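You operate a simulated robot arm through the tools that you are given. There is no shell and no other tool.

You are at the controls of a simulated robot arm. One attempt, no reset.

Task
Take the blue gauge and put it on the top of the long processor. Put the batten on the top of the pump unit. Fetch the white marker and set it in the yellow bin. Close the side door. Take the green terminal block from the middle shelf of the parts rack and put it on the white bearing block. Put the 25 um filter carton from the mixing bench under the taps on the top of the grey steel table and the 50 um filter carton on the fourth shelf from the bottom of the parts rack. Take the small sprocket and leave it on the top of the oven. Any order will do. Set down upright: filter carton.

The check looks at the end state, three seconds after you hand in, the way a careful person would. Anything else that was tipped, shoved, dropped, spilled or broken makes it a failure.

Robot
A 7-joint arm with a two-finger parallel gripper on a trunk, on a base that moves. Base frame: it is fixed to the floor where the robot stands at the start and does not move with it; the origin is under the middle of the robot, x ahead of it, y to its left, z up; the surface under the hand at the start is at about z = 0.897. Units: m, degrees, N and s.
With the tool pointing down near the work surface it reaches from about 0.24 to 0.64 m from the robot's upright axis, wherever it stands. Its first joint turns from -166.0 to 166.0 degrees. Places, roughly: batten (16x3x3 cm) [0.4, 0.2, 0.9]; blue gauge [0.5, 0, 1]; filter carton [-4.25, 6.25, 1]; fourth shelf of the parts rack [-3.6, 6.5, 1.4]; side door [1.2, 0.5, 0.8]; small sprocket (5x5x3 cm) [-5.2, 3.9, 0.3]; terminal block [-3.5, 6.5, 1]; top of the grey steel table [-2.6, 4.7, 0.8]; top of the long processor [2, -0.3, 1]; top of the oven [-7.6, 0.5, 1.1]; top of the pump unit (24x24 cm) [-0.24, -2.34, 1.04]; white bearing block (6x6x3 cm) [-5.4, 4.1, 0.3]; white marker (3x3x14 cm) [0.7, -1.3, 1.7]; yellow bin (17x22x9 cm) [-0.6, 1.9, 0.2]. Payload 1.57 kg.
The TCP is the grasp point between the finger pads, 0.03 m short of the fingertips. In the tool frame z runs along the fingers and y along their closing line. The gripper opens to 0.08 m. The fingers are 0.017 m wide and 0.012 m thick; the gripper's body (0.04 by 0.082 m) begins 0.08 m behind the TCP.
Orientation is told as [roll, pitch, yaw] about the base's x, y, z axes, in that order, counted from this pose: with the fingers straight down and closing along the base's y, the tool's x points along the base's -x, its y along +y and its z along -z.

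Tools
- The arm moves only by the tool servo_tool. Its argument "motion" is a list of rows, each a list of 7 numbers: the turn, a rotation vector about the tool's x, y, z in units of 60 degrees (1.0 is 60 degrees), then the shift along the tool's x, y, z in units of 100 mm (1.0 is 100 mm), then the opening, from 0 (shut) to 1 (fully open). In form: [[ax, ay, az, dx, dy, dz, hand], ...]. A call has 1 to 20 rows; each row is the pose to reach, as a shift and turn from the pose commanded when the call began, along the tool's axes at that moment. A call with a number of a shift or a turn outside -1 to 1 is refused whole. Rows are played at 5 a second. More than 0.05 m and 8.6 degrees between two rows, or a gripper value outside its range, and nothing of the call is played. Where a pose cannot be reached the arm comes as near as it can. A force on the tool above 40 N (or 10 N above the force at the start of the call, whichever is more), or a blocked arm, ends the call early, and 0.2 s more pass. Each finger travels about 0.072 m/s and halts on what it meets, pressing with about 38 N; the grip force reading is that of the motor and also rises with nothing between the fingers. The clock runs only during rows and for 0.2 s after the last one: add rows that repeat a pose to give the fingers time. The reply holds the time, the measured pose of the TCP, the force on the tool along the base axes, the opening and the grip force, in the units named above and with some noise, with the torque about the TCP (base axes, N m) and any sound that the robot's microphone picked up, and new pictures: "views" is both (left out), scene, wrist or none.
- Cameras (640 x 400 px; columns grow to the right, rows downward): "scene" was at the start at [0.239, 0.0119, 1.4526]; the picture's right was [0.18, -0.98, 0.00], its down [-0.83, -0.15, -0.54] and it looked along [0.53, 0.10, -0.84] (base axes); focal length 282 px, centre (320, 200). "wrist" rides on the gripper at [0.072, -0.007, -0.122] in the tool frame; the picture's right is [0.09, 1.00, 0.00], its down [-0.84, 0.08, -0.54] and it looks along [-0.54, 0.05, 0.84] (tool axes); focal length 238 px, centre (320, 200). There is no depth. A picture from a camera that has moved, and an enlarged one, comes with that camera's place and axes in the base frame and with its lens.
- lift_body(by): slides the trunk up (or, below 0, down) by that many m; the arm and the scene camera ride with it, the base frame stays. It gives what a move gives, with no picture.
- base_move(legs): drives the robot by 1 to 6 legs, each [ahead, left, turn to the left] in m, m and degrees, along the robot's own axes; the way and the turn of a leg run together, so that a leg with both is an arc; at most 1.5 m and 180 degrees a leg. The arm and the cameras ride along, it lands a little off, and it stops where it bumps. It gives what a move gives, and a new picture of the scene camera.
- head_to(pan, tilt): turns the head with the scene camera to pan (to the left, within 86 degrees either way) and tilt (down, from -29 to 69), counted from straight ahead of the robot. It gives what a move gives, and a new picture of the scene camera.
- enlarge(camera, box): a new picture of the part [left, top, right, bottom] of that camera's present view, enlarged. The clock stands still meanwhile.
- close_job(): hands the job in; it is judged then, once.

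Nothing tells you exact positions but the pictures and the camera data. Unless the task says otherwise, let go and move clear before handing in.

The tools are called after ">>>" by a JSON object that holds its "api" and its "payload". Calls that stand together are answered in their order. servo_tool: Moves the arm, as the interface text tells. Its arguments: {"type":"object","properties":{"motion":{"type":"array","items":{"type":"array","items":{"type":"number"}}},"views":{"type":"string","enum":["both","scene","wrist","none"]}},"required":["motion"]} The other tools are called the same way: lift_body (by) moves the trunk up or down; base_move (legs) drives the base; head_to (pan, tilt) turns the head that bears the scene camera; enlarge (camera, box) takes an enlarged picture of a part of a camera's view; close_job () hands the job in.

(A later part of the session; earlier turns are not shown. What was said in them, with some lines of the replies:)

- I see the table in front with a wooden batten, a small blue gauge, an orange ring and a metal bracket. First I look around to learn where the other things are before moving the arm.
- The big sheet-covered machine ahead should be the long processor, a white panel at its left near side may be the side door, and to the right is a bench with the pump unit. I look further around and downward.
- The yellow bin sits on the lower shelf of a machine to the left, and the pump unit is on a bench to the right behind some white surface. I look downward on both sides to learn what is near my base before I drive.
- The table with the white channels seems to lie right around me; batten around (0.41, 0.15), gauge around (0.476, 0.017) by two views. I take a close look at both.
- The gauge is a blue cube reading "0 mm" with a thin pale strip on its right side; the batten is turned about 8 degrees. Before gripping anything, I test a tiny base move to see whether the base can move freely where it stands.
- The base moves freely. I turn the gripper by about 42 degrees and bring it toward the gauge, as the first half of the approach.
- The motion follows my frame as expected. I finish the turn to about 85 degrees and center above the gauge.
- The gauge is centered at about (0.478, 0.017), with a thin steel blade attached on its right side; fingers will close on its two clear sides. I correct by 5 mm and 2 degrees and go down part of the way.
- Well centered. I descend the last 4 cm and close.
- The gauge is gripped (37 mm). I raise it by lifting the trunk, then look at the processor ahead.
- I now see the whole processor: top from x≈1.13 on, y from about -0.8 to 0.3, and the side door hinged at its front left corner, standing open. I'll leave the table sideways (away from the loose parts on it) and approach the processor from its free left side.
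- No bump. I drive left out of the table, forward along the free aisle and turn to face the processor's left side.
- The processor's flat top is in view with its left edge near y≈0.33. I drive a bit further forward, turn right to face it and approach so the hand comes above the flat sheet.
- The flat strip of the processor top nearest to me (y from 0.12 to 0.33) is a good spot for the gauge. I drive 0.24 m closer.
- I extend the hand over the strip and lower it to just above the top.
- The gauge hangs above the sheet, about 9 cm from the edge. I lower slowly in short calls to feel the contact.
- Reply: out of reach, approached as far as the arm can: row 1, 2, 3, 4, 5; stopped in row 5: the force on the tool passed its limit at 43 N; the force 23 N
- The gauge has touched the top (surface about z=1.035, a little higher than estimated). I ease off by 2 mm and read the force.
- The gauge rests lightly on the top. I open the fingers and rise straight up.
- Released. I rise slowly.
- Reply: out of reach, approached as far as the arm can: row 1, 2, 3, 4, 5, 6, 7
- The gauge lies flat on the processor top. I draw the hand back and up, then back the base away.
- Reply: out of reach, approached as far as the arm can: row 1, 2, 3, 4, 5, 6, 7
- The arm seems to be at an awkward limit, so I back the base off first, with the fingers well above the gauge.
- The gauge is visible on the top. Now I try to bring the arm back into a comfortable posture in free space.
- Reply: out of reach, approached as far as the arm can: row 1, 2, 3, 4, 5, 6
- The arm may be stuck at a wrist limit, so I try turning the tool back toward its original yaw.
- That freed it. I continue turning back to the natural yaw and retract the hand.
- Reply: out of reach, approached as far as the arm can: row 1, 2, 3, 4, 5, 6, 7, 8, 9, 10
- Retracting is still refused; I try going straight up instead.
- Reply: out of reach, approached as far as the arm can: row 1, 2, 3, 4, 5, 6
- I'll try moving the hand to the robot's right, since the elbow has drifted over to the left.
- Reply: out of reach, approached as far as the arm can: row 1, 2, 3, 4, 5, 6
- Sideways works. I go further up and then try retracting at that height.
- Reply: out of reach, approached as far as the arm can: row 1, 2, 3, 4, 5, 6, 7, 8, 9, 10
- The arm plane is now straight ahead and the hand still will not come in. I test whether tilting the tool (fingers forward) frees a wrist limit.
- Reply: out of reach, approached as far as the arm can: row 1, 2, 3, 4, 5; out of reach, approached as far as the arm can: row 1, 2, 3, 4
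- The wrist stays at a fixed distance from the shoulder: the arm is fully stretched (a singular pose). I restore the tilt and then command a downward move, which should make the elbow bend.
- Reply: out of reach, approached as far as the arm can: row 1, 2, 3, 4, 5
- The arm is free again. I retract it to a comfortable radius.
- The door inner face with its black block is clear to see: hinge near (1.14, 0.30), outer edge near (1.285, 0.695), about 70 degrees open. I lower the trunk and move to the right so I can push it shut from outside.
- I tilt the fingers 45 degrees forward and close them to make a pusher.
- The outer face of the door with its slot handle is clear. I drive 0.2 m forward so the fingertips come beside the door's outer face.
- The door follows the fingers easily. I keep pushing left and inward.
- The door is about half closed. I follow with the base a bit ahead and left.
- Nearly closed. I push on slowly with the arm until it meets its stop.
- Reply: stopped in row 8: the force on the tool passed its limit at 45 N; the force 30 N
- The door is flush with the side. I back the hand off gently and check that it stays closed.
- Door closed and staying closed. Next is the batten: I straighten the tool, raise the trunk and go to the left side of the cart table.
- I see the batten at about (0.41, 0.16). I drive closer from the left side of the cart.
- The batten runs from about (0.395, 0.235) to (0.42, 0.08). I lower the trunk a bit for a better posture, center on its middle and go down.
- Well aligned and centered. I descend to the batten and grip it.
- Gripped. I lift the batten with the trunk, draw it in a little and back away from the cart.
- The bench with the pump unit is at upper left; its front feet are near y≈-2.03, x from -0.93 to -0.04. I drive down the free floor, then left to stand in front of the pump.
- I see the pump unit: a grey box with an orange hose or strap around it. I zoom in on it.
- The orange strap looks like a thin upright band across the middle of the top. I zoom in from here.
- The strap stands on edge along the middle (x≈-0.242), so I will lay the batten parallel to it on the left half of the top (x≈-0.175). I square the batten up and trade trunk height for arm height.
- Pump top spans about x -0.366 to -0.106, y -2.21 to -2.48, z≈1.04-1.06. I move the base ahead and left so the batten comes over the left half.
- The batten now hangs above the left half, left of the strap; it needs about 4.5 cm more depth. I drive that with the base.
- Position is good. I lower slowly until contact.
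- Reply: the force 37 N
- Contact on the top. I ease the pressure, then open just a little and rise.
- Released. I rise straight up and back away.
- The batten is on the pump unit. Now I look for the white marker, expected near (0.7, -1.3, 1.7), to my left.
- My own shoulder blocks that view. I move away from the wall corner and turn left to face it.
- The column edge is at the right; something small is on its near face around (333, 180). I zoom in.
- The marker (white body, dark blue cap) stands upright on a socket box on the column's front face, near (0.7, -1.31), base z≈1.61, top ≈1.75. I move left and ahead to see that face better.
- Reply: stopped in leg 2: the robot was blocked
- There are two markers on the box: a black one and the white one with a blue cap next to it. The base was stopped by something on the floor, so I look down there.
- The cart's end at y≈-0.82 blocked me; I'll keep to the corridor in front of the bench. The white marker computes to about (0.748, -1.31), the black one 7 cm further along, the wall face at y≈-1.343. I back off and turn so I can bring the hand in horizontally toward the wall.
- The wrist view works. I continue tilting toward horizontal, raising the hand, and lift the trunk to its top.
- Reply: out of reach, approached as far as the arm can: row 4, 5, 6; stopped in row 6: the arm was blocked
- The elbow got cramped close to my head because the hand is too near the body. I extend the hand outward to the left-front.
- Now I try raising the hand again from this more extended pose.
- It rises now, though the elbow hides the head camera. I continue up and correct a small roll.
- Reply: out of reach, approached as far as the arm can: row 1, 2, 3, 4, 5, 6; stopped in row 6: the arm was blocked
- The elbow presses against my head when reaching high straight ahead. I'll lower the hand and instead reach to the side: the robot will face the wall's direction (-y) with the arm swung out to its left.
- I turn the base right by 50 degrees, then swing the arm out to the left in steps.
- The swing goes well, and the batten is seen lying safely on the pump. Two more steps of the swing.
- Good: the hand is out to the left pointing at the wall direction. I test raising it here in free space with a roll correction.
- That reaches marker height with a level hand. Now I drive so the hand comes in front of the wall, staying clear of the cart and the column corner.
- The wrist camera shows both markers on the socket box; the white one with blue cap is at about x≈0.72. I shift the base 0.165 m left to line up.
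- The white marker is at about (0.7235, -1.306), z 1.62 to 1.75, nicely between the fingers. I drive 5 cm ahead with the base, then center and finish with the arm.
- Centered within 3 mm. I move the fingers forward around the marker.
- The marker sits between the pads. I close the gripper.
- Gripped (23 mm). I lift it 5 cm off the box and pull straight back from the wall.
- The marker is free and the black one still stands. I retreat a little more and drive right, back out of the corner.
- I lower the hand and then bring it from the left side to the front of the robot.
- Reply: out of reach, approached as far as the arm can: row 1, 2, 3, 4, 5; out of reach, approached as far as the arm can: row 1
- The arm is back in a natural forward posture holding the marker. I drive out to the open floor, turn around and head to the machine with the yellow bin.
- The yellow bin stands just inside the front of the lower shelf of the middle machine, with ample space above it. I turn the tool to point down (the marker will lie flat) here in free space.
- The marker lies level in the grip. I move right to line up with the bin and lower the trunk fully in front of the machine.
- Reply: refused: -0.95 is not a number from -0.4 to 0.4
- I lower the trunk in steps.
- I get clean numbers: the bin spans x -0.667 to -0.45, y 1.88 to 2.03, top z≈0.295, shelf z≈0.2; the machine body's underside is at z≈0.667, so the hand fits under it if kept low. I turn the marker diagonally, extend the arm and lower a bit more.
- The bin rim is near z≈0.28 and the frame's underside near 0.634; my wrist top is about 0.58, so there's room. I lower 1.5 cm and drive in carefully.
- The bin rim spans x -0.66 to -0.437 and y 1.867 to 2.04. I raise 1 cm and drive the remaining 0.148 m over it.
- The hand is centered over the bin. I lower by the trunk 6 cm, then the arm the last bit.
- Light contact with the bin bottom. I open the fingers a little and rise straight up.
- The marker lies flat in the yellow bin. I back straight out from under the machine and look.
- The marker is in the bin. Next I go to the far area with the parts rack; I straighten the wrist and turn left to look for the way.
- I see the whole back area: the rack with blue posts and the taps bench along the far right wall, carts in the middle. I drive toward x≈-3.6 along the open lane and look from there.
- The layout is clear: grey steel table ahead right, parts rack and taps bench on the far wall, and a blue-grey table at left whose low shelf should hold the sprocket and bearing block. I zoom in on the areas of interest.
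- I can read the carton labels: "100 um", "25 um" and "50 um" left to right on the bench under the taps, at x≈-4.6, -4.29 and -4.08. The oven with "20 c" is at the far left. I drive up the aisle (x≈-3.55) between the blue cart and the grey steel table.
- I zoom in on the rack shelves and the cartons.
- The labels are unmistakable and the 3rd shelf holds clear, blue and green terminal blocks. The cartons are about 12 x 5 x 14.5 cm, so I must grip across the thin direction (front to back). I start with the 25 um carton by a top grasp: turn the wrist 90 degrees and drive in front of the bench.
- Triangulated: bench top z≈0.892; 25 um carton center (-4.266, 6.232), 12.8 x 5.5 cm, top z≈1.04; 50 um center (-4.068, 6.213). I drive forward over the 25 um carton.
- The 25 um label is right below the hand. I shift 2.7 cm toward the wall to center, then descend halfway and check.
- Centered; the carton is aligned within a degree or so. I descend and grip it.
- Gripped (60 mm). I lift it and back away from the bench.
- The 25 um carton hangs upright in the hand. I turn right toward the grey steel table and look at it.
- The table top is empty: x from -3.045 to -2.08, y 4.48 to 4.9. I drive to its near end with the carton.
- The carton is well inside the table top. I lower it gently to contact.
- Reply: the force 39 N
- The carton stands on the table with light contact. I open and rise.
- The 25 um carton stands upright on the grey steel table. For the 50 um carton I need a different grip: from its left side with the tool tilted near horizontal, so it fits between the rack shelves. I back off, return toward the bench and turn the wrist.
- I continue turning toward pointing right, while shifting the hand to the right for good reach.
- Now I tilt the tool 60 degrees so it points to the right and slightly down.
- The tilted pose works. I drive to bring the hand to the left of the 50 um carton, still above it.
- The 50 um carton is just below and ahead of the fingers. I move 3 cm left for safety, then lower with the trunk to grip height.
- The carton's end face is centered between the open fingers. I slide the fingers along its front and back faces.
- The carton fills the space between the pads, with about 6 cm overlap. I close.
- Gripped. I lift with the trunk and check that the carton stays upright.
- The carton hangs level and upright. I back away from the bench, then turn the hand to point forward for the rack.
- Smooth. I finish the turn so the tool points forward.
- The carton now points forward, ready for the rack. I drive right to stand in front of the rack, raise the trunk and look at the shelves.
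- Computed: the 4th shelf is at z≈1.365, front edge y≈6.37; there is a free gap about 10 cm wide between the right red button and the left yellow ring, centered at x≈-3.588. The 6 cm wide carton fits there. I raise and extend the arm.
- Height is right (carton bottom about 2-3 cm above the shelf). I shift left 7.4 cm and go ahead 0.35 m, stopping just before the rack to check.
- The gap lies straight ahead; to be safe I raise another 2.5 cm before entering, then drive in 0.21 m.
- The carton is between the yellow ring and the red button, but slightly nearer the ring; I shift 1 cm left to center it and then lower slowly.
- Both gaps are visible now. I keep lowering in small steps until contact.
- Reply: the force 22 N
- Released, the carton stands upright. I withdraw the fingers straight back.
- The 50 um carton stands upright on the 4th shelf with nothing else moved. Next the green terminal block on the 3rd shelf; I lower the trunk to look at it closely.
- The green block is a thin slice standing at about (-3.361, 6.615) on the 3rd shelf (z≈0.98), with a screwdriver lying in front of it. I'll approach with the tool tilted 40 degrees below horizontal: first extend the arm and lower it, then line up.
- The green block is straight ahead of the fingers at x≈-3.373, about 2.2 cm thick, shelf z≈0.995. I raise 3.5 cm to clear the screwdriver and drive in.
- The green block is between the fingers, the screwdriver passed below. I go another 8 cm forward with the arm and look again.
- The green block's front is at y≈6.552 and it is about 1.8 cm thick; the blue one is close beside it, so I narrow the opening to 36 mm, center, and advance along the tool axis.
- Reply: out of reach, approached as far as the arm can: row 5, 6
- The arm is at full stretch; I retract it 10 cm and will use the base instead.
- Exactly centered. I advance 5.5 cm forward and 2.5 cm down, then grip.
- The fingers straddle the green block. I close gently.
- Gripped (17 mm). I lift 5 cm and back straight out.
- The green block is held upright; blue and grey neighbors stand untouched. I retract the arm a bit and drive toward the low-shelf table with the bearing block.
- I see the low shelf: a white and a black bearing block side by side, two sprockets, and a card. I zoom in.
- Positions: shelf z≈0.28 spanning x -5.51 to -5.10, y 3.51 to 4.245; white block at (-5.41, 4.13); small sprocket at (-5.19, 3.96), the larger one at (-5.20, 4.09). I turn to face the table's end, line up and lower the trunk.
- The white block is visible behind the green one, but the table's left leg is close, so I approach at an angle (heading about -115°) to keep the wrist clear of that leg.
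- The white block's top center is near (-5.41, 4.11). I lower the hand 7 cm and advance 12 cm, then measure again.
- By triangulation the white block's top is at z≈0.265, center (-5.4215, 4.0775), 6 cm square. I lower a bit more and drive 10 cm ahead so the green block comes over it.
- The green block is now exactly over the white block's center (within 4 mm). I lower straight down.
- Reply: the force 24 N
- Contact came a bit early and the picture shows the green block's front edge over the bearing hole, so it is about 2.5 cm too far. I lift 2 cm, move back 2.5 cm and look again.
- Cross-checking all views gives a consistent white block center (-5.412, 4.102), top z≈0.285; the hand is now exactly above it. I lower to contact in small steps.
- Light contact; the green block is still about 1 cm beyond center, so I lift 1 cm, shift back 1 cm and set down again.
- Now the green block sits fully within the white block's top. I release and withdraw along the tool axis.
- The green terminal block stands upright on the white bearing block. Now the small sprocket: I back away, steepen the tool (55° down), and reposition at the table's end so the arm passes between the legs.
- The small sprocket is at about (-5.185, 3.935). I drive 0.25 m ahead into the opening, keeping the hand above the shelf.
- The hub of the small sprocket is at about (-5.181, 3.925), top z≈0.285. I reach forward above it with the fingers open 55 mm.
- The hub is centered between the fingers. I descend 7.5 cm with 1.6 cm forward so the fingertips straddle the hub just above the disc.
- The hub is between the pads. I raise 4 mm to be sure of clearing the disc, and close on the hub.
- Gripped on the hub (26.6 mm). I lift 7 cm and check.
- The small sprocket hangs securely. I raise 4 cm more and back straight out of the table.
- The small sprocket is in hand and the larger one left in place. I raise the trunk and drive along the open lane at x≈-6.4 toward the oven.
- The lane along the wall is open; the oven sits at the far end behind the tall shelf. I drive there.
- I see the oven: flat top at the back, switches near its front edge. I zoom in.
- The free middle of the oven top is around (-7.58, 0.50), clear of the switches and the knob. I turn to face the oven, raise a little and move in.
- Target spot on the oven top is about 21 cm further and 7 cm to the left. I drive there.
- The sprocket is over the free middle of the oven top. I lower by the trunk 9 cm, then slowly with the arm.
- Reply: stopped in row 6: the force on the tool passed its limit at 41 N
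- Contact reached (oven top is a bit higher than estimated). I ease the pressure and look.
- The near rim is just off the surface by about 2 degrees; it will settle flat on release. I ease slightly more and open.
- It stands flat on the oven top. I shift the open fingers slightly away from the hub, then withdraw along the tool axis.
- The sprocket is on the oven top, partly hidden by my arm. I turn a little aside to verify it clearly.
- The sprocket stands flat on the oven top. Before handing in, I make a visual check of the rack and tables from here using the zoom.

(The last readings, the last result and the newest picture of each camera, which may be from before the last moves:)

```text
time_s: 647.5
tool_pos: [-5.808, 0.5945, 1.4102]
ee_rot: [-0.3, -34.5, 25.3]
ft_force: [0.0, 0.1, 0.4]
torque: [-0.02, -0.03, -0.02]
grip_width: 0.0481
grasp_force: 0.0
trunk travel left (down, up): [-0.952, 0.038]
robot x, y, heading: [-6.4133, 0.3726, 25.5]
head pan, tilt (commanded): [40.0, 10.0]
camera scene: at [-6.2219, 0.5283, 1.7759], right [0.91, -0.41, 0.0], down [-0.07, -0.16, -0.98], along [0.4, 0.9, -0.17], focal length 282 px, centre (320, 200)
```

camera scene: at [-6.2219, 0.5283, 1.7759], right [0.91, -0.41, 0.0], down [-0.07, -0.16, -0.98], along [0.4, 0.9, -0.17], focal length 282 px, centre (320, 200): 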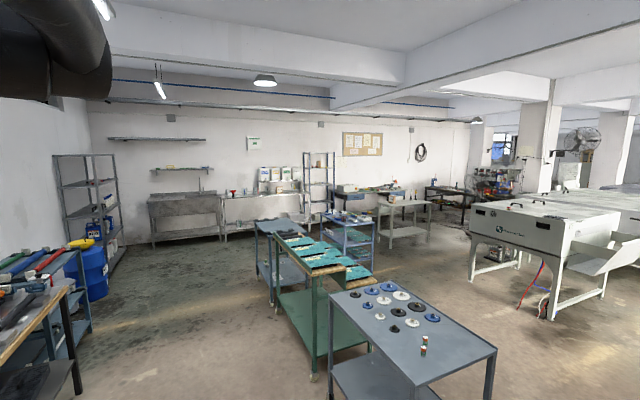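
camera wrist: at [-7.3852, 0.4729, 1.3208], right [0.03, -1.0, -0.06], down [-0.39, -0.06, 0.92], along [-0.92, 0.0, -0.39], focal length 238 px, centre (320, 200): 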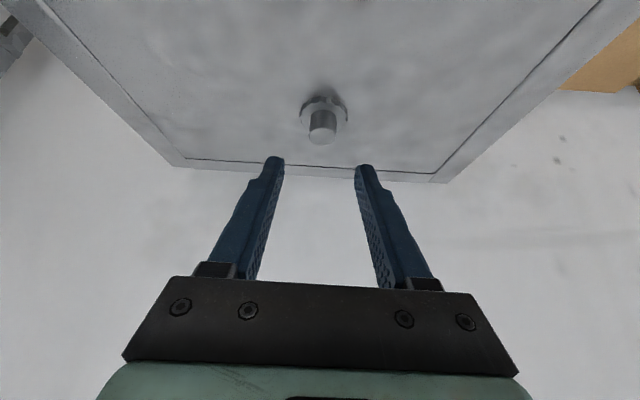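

>>> {"api": "enlarge", "payload": {"camera": "scene", "box": [295, 145, 345, 220]}}

>>> {"api": "enlarge", "payload": {"camera": "scene", "box": [365, 185, 440, 245]}}

>>> {"api": "enlarge", "payload": {"camera": "scene", "box": [250, 215, 330, 295]}}

>>> {"api": "enlarge", "payload": {"camera": "scene", "box": [560, 185, 640, 245]}}

```text
5.33 times, centred on (320, 182) of scene
camera zoom: at [-6.2219, 0.5283, 1.7759], right [0.91, -0.41, 0.0], down [-0.07, -0.16, -0.98], along [0.4, 0.9, -0.17], focal length 1503 px, centre (320, 293)
```

zoom: 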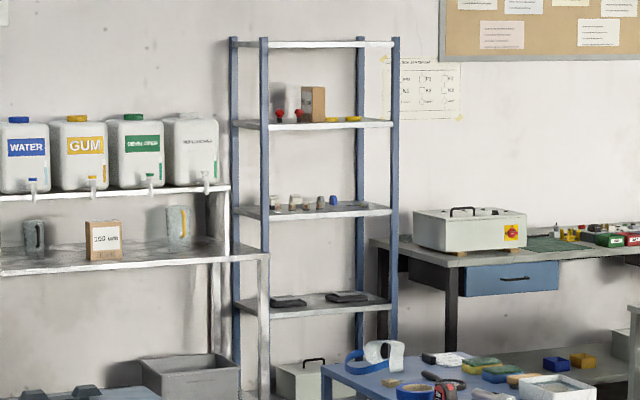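

```text
6.67 times, centred on (402, 215) of scene
camera zoom: at [-6.2219, 0.5283, 1.7759], right [0.91, -0.41, 0.0], down [-0.07, -0.16, -0.98], along [0.4, 0.9, -0.17], focal length 1879 px, centre (-230, 100)
```

zoom: 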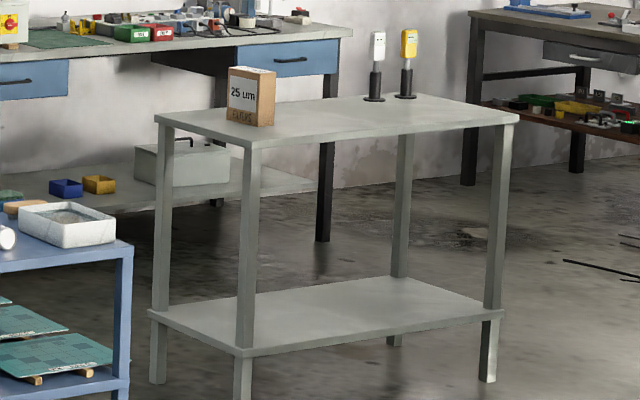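

```text
5.00 times, centred on (290, 255) of scene
camera zoom: at [-6.2219, 0.5283, 1.7759], right [0.91, -0.41, 0.0], down [-0.07, -0.16, -0.98], along [0.4, 0.9, -0.17], focal length 1409 px, centre (470, -75)
```

zoom: 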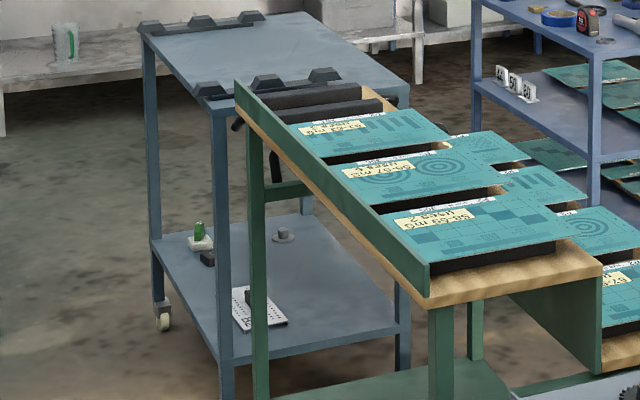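

```text
6.67 times, centred on (600, 215) of scene
camera zoom: at [-6.2219, 0.5283, 1.7759], right [0.91, -0.41, 0.0], down [-0.07, -0.16, -0.98], along [0.4, 0.9, -0.17], focal length 1879 px, centre (-1547, 100)
```

zoom: 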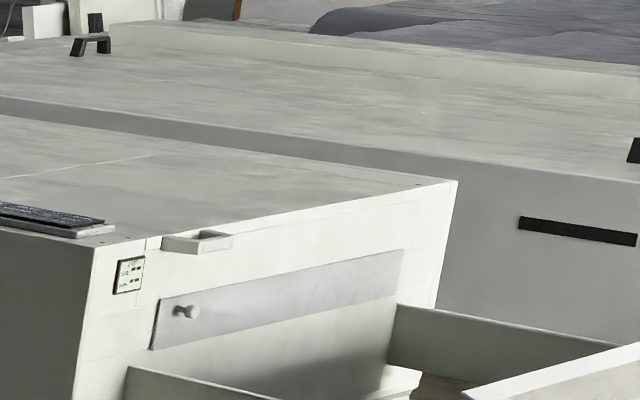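

Everything looks right so far. I zoom further on the rack's 3rd shelf for the screwdriver.

>>> {"api": "enlarge", "payload": {"camera": "scene", "box": [310, 176, 338, 194]}}

>>> {"api": "enlarge", "payload": {"camera": "scene", "box": [308, 158, 338, 176]}}

```text
16.00 times, centred on (324, 185) of scene
camera zoom: at [-6.2219, 0.5283, 1.7759], right [0.91, -0.41, 0.0], down [-0.07, -0.16, -0.98], along [0.4, 0.9, -0.17], focal length 4509 px, centre (256, 440)
```

zoom: 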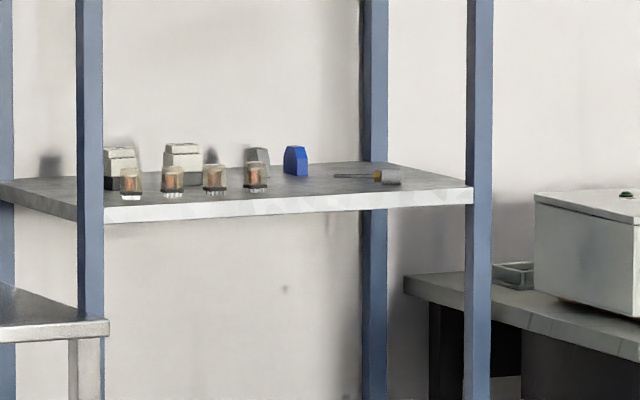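

```text
16.00 times, centred on (323, 167) of scene
camera zoom: at [-6.2219, 0.5283, 1.7759], right [0.91, -0.41, 0.0], down [-0.07, -0.16, -0.98], along [0.4, 0.9, -0.17], focal length 4509 px, centre (272, 728)
```

zoom: 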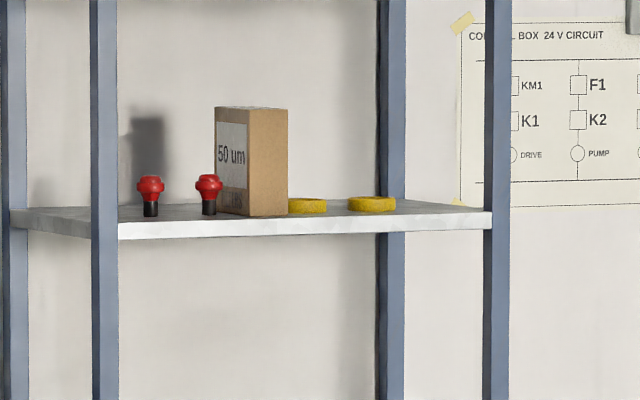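

The screwdriver and all rack items are in place. One last zoom toward the pump, the start cart and the processor.

>>> {"api": "head_to", "payload": {"pan": -30, "tilt": 10}}

>>> {"api": "enlarge", "payload": {"camera": "scene", "box": [280, 150, 380, 215]}}

>>> {"api": "enlarge", "payload": {"camera": "scene", "box": [390, 150, 480, 220]}}

```text
time_s: 648.9
tool_pos: [-5.8095, 0.5947, 1.4104]
ee_rot: [-0.2, -34.5, 25.3]
ft_force: [1.5, 0.8, 0.6]
torque: [-0.09, 0.01, -0.02]
grip_width: 0.0479
grasp_force: 0.1
trunk travel left (down, up): [-0.952, 0.038]
robot x, y, heading: [-6.4126, 0.3708, 25.8]
head pan, tilt (commanded): [-30.0, 10.0]
camera scene: at [-6.1674, 0.4368, 1.7759], right [-0.07, -1.0, 0.0], down [-0.17, 0.01, -0.98], along [0.98, -0.07, -0.17], focal length 282 px, centre (320, 200)
```

scene: 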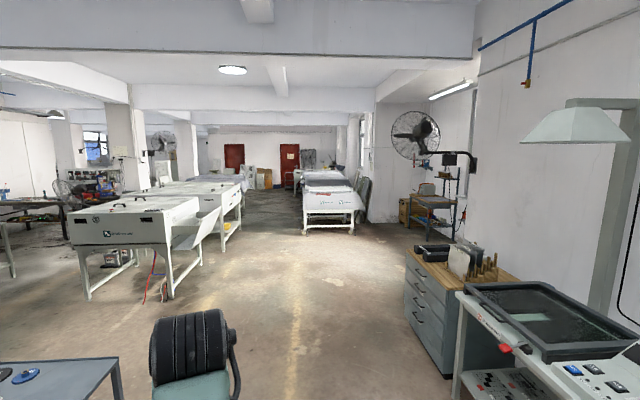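

```text
6.15 times, centred on (330, 182) of scene
camera zoom: at [-6.1674, 0.4368, 1.7759], right [-0.07, -1.0, 0.0], down [-0.17, 0.01, -0.98], along [0.98, -0.07, -0.17], focal length 1734 px, centre (258, 308)
```

zoom: 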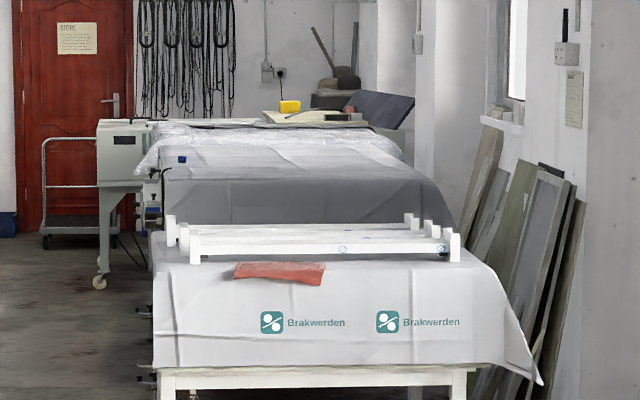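

```text
5.71 times, centred on (435, 185) of scene
camera zoom: at [-6.1674, 0.4368, 1.7759], right [-0.07, -1.0, 0.0], down [-0.17, 0.01, -0.98], along [0.98, -0.07, -0.17], focal length 1610 px, centre (-337, 286)
```

zoom: 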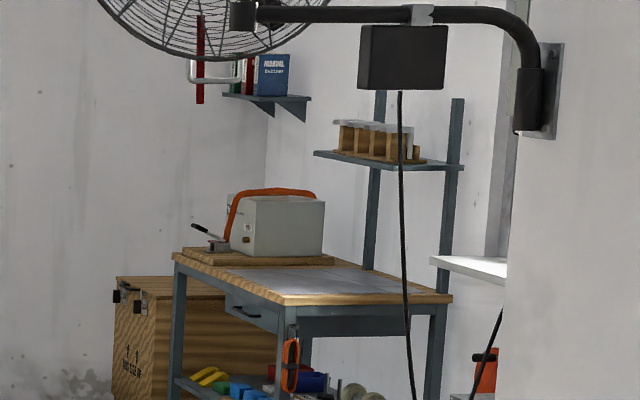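

From here I can see:
- **Gauge:** on the processor.
- **Cartons:** the 25 um one upright on the grey steel table, the 50 um one upright on the fourth rack shelf.
- **Green terminal block:** on the white bearing block.
- **Small sprocket:** on the oven.

The batten, white marker and side door were confirmed in earlier views and nothing has touched them since. The hand is empty and clear, so I hand in.

>>> {"api": "close_job", "payload": {}}

```text
The job is handed in.
```

I finished all eight moves and handed the job in. The result of the check has not come back.

- **Blue gauge:** on top of the long processor, lying flat about 10 cm from its left edge.
- **Batten:** on the left half of the pump unit's top, parallel to the orange strap.
- **White marker:** lying in the yellow bin. The black marker beside its old place still stands.
- **Side door:** pushed shut, flush with the side, and it stayed closed when I backed away.
- **Green terminal block:** upright on the white bearing block.
- **25 um carton:** upright on the grey steel table.
- **50 um carton:** upright on the fourth shelf of the parts rack, between a red button and a yellow ring.
- **Small sprocket:** flat on the oven top, clear of the switches and the knob.

While I was going for the marker, the base was stopped once, most likely by the end of the covered cart I started at. Looking afterwards, I saw nothing on the cart or around it moved. A last look from a distance showed the gauge, both cartons and the terminal block in place, with the other rack items undisturbed, and I had just confirmed the sprocket from close by. The batten, marker and door I confirmed only in earlier close views.
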